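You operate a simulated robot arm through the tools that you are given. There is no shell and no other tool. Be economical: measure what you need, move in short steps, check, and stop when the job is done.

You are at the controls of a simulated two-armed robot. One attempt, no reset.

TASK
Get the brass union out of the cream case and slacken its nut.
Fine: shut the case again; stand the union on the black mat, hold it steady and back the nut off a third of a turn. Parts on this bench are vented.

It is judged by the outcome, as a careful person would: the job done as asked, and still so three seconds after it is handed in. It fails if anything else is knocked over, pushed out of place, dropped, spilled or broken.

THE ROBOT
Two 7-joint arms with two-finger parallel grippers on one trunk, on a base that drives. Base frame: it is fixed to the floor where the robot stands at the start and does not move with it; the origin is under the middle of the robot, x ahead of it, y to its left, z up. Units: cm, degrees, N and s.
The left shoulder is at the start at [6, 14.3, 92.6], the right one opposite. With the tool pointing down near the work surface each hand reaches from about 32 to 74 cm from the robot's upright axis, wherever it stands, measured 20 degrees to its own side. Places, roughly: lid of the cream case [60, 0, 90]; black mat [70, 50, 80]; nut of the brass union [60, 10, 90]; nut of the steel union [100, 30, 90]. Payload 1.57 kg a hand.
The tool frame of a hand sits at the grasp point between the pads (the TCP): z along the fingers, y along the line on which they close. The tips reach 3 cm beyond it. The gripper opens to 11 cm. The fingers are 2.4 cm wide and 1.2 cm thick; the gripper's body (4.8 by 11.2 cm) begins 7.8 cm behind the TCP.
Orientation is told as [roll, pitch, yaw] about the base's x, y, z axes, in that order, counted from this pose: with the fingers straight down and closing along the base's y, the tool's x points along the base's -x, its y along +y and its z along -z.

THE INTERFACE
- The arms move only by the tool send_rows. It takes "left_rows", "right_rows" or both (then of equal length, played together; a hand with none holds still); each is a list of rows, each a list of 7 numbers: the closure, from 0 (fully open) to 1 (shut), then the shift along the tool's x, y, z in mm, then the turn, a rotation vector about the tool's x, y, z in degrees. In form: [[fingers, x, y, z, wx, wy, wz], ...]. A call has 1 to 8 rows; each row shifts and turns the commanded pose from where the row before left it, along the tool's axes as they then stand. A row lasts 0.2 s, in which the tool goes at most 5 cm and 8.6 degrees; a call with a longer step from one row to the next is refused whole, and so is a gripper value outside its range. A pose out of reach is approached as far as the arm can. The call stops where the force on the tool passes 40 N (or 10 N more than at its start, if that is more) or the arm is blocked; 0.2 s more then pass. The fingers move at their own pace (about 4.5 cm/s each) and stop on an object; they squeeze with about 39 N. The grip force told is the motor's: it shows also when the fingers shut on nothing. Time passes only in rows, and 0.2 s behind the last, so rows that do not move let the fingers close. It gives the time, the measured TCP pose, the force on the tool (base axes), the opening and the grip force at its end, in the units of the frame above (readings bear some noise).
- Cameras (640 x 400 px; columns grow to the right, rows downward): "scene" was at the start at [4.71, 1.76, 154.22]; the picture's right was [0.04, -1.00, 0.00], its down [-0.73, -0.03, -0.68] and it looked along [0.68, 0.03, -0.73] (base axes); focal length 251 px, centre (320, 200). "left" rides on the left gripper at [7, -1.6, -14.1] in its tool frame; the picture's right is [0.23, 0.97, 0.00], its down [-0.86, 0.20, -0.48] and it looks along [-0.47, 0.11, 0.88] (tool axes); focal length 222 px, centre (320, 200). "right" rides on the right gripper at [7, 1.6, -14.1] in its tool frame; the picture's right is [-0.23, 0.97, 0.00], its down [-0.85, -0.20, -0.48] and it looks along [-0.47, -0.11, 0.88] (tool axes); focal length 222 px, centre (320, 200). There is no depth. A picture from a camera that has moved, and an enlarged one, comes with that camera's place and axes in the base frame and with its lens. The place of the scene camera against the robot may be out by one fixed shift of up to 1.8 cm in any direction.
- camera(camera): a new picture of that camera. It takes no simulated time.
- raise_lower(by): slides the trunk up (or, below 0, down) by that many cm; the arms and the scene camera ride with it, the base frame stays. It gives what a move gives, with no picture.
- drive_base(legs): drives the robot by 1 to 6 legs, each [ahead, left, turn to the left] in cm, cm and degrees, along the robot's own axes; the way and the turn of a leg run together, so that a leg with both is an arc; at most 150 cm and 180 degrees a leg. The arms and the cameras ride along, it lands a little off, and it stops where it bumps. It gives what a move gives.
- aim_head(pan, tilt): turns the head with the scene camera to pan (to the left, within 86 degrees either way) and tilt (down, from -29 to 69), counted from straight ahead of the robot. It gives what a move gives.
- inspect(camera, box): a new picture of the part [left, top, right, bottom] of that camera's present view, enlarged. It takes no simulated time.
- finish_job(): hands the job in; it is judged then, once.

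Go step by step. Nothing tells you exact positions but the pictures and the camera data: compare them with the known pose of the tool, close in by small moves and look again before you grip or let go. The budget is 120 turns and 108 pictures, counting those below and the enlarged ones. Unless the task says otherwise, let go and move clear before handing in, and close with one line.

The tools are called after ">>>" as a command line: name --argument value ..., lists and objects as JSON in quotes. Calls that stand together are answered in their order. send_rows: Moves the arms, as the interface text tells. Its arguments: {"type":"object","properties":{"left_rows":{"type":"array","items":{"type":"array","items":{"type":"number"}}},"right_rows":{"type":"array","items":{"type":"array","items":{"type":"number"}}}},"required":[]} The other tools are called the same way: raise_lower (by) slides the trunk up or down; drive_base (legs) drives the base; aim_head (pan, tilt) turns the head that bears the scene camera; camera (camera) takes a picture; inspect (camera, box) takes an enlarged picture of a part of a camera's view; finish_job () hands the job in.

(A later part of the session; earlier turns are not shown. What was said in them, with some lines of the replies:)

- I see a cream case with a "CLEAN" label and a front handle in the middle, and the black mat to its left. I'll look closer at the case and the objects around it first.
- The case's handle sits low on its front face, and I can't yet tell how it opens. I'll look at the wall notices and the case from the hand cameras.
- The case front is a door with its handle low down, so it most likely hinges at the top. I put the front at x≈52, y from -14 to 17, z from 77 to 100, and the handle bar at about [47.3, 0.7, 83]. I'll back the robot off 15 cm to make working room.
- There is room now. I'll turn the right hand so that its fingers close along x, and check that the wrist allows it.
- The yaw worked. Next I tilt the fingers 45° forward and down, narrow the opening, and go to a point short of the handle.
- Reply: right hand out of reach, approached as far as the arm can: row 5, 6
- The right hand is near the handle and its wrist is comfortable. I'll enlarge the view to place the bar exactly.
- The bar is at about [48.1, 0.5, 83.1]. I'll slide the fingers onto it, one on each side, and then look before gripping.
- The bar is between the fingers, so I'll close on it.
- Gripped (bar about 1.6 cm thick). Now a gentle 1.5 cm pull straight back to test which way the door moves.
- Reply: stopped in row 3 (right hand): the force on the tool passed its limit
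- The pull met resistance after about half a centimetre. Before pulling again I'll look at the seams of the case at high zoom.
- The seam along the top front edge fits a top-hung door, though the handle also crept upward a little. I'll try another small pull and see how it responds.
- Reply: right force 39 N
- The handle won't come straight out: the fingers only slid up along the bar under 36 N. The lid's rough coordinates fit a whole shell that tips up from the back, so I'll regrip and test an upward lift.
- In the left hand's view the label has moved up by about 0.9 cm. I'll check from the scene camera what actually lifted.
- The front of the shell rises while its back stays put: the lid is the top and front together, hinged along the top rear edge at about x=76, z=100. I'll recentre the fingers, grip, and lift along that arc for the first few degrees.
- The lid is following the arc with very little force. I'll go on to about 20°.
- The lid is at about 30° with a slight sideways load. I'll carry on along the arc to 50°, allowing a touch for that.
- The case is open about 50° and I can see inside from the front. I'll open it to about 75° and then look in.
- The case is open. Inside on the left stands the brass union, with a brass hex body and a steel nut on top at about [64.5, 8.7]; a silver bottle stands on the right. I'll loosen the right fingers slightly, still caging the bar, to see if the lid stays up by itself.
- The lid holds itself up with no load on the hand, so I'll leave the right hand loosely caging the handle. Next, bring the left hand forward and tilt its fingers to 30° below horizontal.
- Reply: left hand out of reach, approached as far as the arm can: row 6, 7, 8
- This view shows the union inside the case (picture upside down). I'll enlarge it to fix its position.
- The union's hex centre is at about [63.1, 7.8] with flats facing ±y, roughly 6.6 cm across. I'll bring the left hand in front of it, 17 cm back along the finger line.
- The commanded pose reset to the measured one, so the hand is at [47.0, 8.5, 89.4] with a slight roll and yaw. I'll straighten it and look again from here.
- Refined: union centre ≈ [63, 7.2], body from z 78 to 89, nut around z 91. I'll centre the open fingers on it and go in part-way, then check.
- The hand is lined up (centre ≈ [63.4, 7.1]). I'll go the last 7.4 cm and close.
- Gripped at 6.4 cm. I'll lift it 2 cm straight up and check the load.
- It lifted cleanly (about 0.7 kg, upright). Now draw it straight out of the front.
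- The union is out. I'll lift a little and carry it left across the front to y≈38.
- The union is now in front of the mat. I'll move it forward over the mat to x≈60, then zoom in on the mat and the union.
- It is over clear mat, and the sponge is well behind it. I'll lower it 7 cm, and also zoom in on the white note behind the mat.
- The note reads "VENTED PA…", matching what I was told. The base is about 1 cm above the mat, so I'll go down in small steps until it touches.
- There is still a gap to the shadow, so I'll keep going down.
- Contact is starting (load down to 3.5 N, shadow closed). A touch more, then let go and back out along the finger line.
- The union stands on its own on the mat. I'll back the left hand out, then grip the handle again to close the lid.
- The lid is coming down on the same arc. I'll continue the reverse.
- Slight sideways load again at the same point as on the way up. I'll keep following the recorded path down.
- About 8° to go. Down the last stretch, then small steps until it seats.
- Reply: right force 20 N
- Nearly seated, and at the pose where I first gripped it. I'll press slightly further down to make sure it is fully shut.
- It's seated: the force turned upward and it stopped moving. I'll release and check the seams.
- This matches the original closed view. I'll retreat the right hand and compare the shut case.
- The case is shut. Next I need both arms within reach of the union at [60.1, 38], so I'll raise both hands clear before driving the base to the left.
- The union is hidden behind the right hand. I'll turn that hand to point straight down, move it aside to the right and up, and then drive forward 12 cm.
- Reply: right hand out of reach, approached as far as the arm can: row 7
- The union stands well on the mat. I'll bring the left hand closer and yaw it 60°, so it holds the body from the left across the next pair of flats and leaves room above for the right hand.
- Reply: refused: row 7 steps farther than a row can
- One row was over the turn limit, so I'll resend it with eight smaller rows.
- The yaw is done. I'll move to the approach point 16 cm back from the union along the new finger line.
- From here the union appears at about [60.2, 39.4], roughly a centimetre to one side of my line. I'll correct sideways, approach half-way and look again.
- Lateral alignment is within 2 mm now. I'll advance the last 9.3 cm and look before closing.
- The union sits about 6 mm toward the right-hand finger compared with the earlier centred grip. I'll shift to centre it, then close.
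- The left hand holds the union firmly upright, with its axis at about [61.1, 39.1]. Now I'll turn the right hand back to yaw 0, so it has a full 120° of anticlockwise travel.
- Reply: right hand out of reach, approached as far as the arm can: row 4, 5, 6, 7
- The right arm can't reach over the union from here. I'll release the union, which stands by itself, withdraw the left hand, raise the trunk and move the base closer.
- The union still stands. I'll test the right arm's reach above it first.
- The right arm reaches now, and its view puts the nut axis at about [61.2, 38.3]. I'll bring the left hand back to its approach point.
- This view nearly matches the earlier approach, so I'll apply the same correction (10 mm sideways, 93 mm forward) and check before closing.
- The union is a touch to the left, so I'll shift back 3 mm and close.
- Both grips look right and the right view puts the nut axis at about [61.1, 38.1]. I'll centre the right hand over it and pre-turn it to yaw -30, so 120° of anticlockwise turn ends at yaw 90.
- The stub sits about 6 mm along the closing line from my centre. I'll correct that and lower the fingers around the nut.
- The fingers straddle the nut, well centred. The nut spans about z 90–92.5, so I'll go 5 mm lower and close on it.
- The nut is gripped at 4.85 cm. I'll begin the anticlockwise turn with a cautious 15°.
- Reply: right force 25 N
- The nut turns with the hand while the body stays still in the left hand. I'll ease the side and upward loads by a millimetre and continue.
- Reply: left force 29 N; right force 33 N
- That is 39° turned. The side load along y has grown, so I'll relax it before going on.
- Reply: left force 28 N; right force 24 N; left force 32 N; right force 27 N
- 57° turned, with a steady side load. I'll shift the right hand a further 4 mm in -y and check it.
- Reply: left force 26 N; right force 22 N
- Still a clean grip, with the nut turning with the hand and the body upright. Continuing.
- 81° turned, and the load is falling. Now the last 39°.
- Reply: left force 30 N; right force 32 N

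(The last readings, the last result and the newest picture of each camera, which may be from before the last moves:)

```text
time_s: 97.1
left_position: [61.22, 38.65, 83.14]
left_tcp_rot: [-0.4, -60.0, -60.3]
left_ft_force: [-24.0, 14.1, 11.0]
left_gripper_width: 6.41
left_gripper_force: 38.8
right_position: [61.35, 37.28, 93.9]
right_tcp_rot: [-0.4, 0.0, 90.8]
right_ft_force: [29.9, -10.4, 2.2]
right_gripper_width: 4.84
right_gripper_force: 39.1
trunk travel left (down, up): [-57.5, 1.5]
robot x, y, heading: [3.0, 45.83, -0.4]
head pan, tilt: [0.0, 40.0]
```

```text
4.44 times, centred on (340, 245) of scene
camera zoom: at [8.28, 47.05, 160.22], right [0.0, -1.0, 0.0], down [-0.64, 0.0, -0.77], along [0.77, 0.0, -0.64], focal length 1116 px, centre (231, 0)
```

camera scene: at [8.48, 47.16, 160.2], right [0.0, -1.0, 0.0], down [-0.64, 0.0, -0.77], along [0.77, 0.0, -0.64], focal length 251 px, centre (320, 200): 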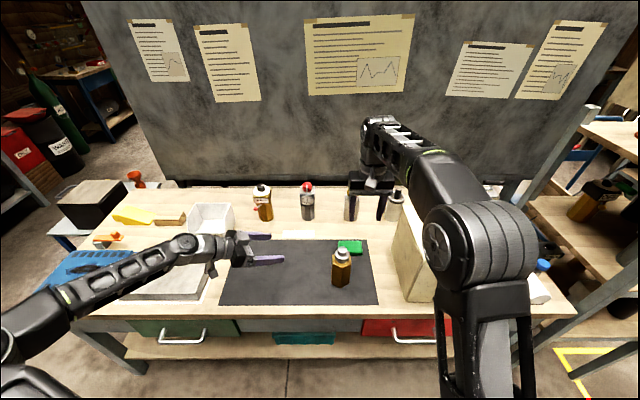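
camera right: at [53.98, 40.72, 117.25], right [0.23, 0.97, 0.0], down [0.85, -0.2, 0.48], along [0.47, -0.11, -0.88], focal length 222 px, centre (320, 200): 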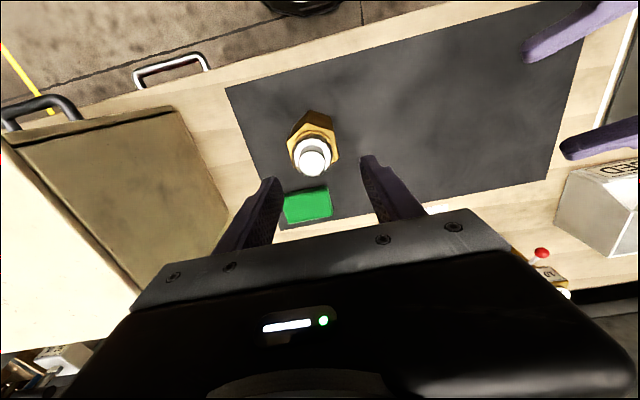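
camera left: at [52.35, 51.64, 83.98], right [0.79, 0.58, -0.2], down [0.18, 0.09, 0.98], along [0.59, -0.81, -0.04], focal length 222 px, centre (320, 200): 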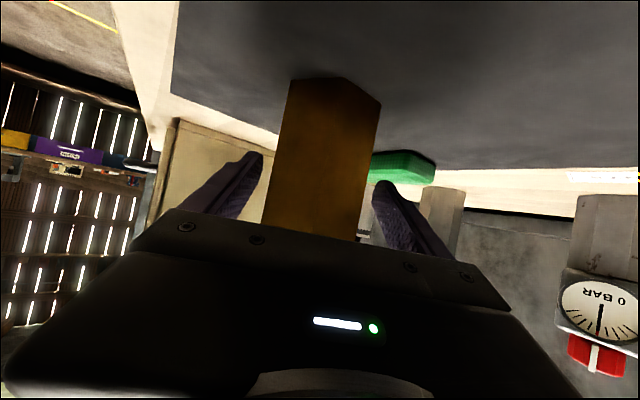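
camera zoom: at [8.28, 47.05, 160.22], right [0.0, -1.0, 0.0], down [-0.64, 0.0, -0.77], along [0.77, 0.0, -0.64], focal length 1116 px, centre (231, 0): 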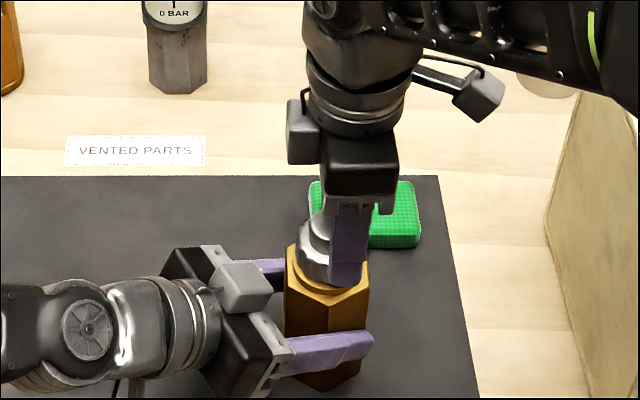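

The hand has turned 120.9° and the hex body looks the same as at the start, so the nut is backed off a third of a turn. I'll ease the side load before opening the right fingers.

>>> send_rows --right_rows '[[1, 1, -2.5, 0, 0, 0, 0], [1, 0, 0, 0, 0, 0, 0]]'

>>> send_rows --right_rows '[[0.5, 0, 0, 0, 0, 0, 0], [0.4, 0, 0, 0, 0, 0, 0], [0.4, 0, 0, 0, 0, 0, 0], [0.4, 0, 0, 0, 0, 0, 0]]'

>>> inspect --camera "right" --box '[220, 80, 420, 240]'

```text
time_s: 97.7
left_position: [61.19, 38.6, 83.02]
left_tcp_rot: [-0.4, -60.0, -60.2]
left_ft_force: [-23.2, 2.3, 6.7]
left_gripper_width: 6.41
left_gripper_force: 39.5
right_position: [61.43, 37.12, 93.91]
right_tcp_rot: [-0.4, -0.2, 90.7]
right_ft_force: [22.1, -1.6, 7.1]
right_gripper_width: 4.86
right_gripper_force: 38.5
trunk travel left (down, up): [-57.5, 1.5]
robot x, y, heading: [2.97, 45.57, -0.4]
head pan, tilt: [0.0, 40.0]
```

```text
time_s: 98.7
left_position: [61.68, 38.92, 83.06]
left_tcp_rot: [0.1, -60.1, -60.2]
left_ft_force: [3.2, 0.5, 2.5]
left_gripper_width: 6.38
left_gripper_force: 38.9
right_position: [61.37, 37.13, 93.64]
right_tcp_rot: [0.1, -0.1, 90.7]
right_ft_force: [0.4, -0.1, 0.2]
right_gripper_width: 6.61
right_gripper_force: 0.1
trunk travel left (down, up): [-57.5, 1.5]
robot x, y, heading: [3.11, 45.78, -0.3]
head pan, tilt: [0.0, 40.0]
```

```text
2.50 times, centred on (320, 160) of right
camera zoom: at [59.83, 30.04, 107.88], right [-0.98, 0.22, 0.0], down [0.19, 0.86, 0.48], along [0.1, 0.47, -0.88], focal length 555 px, centre (320, 300)
```

zoom: 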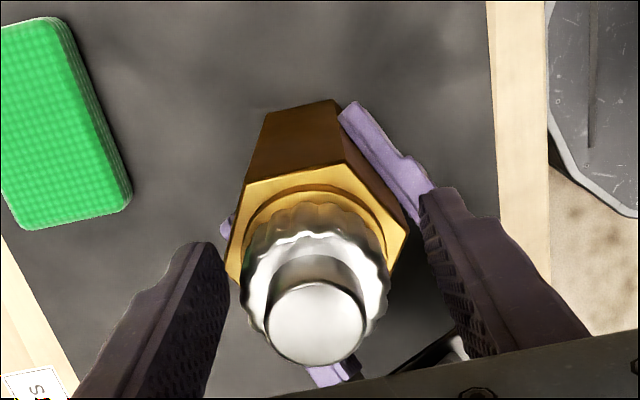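

The nut is released and the union still stands in the left hand. I'll raise the right hand straight up and clear.

>>> send_rows --right_rows '[[0.4, 0, 3, -15, 0, 0, 0], [0.4, 0, 0, -30, 0, 0, 0], [0.4, 0, 0, -35, 0, 0, 0], [0.4, 0, 0, -35, 0, 0, 0]]'

>>> inspect --camera "right" --box '[220, 60, 420, 220]'

>>> inspect --camera "scene" --box '[300, 200, 380, 290]'

```text
time_s: 99.7
left_position: [61.45, 38.87, 82.94]
left_tcp_rot: [-0.3, -60.0, -60.3]
left_ft_force: [1.6, 3.9, 6.0]
left_gripper_width: 6.38
left_gripper_force: 38.9
right_position: [60.95, 36.81, 105.26]
right_tcp_rot: [-0.1, -0.1, 90.6]
right_ft_force: [0.4, -0.1, 1.2]
right_gripper_width: 6.6
right_gripper_force: 0.1
trunk travel left (down, up): [-57.5, 1.5]
robot x, y, heading: [3.28, 45.54, -0.0]
head pan, tilt: [0.0, 40.0]
```

```text
2.50 times, centred on (320, 140) of right
camera zoom: at [59.39, 29.79, 119.43], right [-0.98, 0.22, 0.0], down [0.19, 0.86, 0.48], along [0.1, 0.47, -0.88], focal length 555 px, centre (320, 350)
```

zoom: 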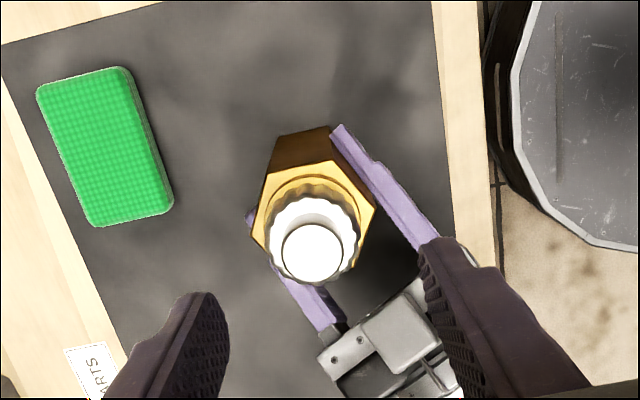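

```text
4.44 times, centred on (340, 245) of scene
camera zoom: at [8.31, 47.03, 160.21], right [0.0, -1.0, 0.0], down [-0.64, 0.0, -0.77], along [0.77, 0.0, -0.64], focal length 1116 px, centre (231, 0)
```

zoom: 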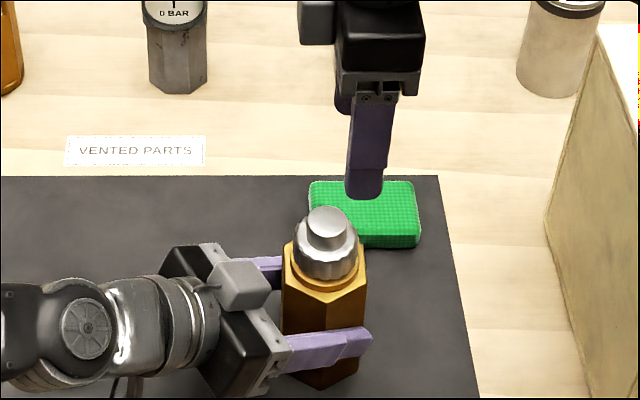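

The nut and body look fine. Before letting go I'll check that the union's base sits flat on the mat.

>>> inspect --camera "left" --box '[220, 40, 420, 200]'

```text
2.50 times, centred on (320, 120) of left
camera zoom: at [52.1, 51.55, 84.04], right [0.79, 0.58, -0.2], down [0.18, 0.09, 0.98], along [0.59, -0.81, -0.03], focal length 555 px, centre (320, 400)
```

zoom: 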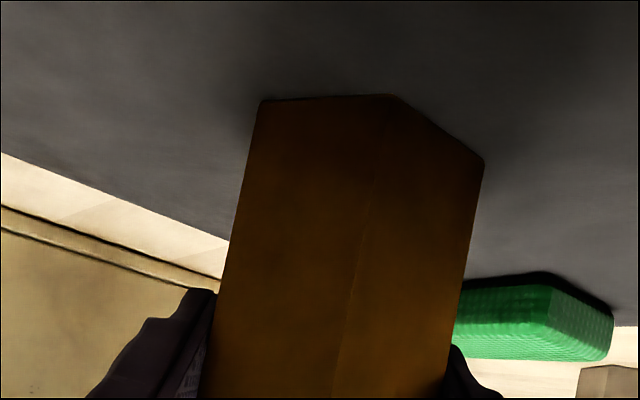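

The base sits flat, as before. I'll open the left hand and withdraw along its finger line.

>>> send_rows --left_rows '[[0.8, 0, 0, 0, 0, 0, 0], [0.15, 0, 0, 0, 0, 0, 0], [0.15, 0, 0, 0, 0, 0, 0], [0.15, 0, 0, 0, 0, 0, 0], [0.15, 0, 0, 0, 0, 0, 0]]'

>>> send_rows --left_rows '[[0.15, 0, 0, -25, 0, 0, 0], [0.15, 0, 0, -30, 0, 0, 0], [0.15, 0, 0, -35, 0, 0, 0], [0.15, 0, 0, -35, 0, 0, 0], [0.15, 0, 0, -35, 0, 0, 0]]'

>>> camera --camera "scene"

>>> inspect --camera "scene" --box '[280, 180, 480, 310]'

>>> inspect --camera "right" --box '[220, 60, 420, 220]'

```text
time_s: 100.9
left_position: [61.45, 38.8, 83.05]
left_tcp_rot: [-0.2, -60.0, -60.1]
left_ft_force: [0.7, 0.4, -0.2]
left_gripper_width: 9.35
left_gripper_force: 0.1
right_position: [60.97, 36.79, 105.2]
right_tcp_rot: [-0.1, -0.1, 90.5]
right_ft_force: [0.4, -0.4, -0.3]
right_gripper_width: 6.61
right_gripper_force: 0.1
trunk travel left (down, up): [-57.5, 1.5]
robot x, y, heading: [3.2, 45.57, -0.1]
head pan, tilt: [0.0, 40.0]
```

```text
time_s: 102.1
left_position: [54.5, 51.05, 91.31]
left_tcp_rot: [-0.1, -60.1, -60.4]
left_ft_force: [0.2, 0.3, 0.5]
left_gripper_width: 9.37
left_gripper_force: 0.0
right_position: [60.91, 36.82, 105.15]
right_tcp_rot: [-0.1, -0.1, 90.6]
right_ft_force: [-0.5, -0.1, -0.1]
right_gripper_width: 6.6
right_gripper_force: 0.0
trunk travel left (down, up): [-57.5, 1.5]
robot x, y, heading: [3.48, 45.68, -0.4]
head pan, tilt: [0.0, 40.0]
```

```text
12 pictures are left
camera scene: at [8.27, 47.05, 160.21], right [0.0, -1.0, 0.0], down [-0.64, 0.0, -0.77], along [0.77, 0.0, -0.64], focal length 251 px, centre (320, 200)
```

scene: 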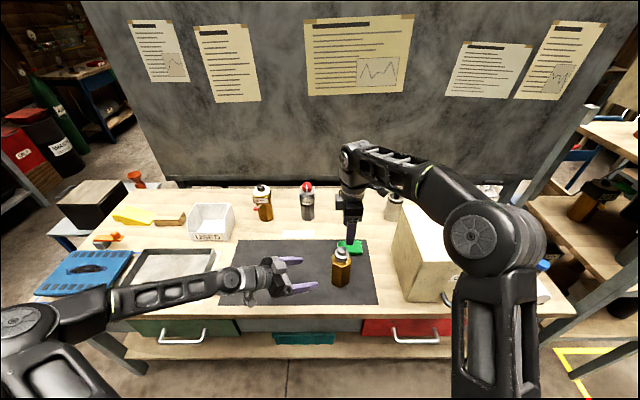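

```text
3.08 times, centred on (380, 245) of scene
camera zoom: at [8.27, 47.05, 160.21], right [0.0, -1.0, 0.0], down [-0.64, 0.0, -0.77], along [0.77, 0.0, -0.64], focal length 772 px, centre (135, 62)
```

zoom: 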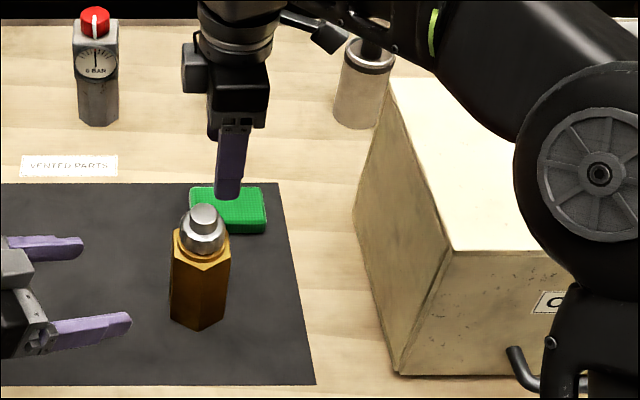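

```text
2.50 times, centred on (320, 140) of right
camera zoom: at [59.35, 29.79, 119.41], right [-0.98, 0.22, 0.0], down [0.19, 0.86, 0.48], along [0.1, 0.47, -0.88], focal length 555 px, centre (320, 350)
```

zoom: 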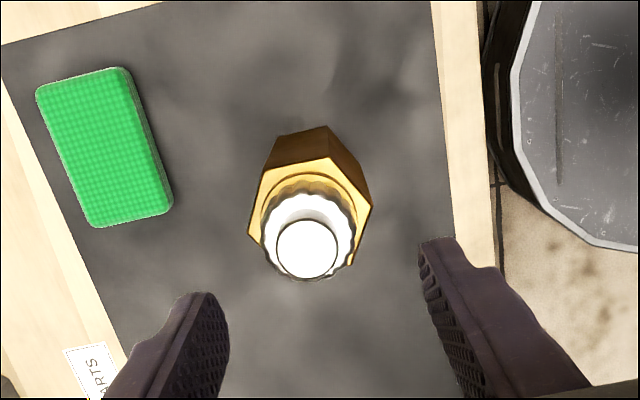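

The union stands upright on the mat with nothing touching it. I'll move the right hand away, and take a close look at the case's front seam to be sure it is shut.

>>> send_rows --right_rows '[[0.4, 0, 30, -10, 0, 0, 0], [0.4, 0, 35, 0, 0, 0, 0], [0.4, 0, 35, 0, 0, 0, 0], [0.4, 0, 35, 0, 0, 0, 0]]'

>>> inspect --camera "scene" --box '[380, 200, 480, 310]'

```text
time_s: 103.1
left_position: [54.46, 51.01, 91.37]
left_tcp_rot: [-0.1, -60.1, -60.2]
left_ft_force: [-0.4, 0.3, -0.3]
left_gripper_width: 9.35
left_gripper_force: 0.0
right_position: [47.53, 36.97, 106.3]
right_tcp_rot: [0.0, -0.1, 90.8]
right_ft_force: [-0.3, -0.8, 0.2]
right_gripper_width: 6.6
right_gripper_force: 0.1
trunk travel left (down, up): [-57.5, 1.5]
robot x, y, heading: [3.45, 45.7, -0.2]
head pan, tilt: [0.0, 40.0]
```

```text
3.64 times, centred on (430, 255) of scene
camera zoom: at [8.27, 46.99, 160.21], right [0.0, -1.0, 0.0], down [-0.64, 0.0, -0.77], along [0.77, 0.0, -0.64], focal length 913 px, centre (-80, 0)
```

zoom: 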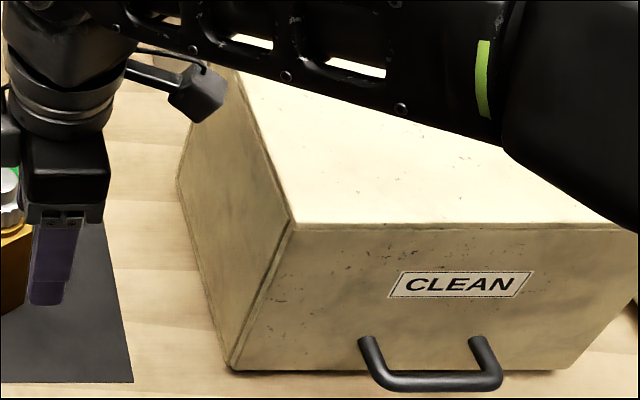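

The case's seams are even all round, so it is shut; the union stands upright on the black mat with its nut backed off about 120°, and both hands are clear. Handing in.

>>> finish_job

```text
The job is handed in.
```

The brass union is out of the case and standing on the black mat, with its nut slackened about a third of a turn anticlockwise. The cream case is shut again and both hands are clear.
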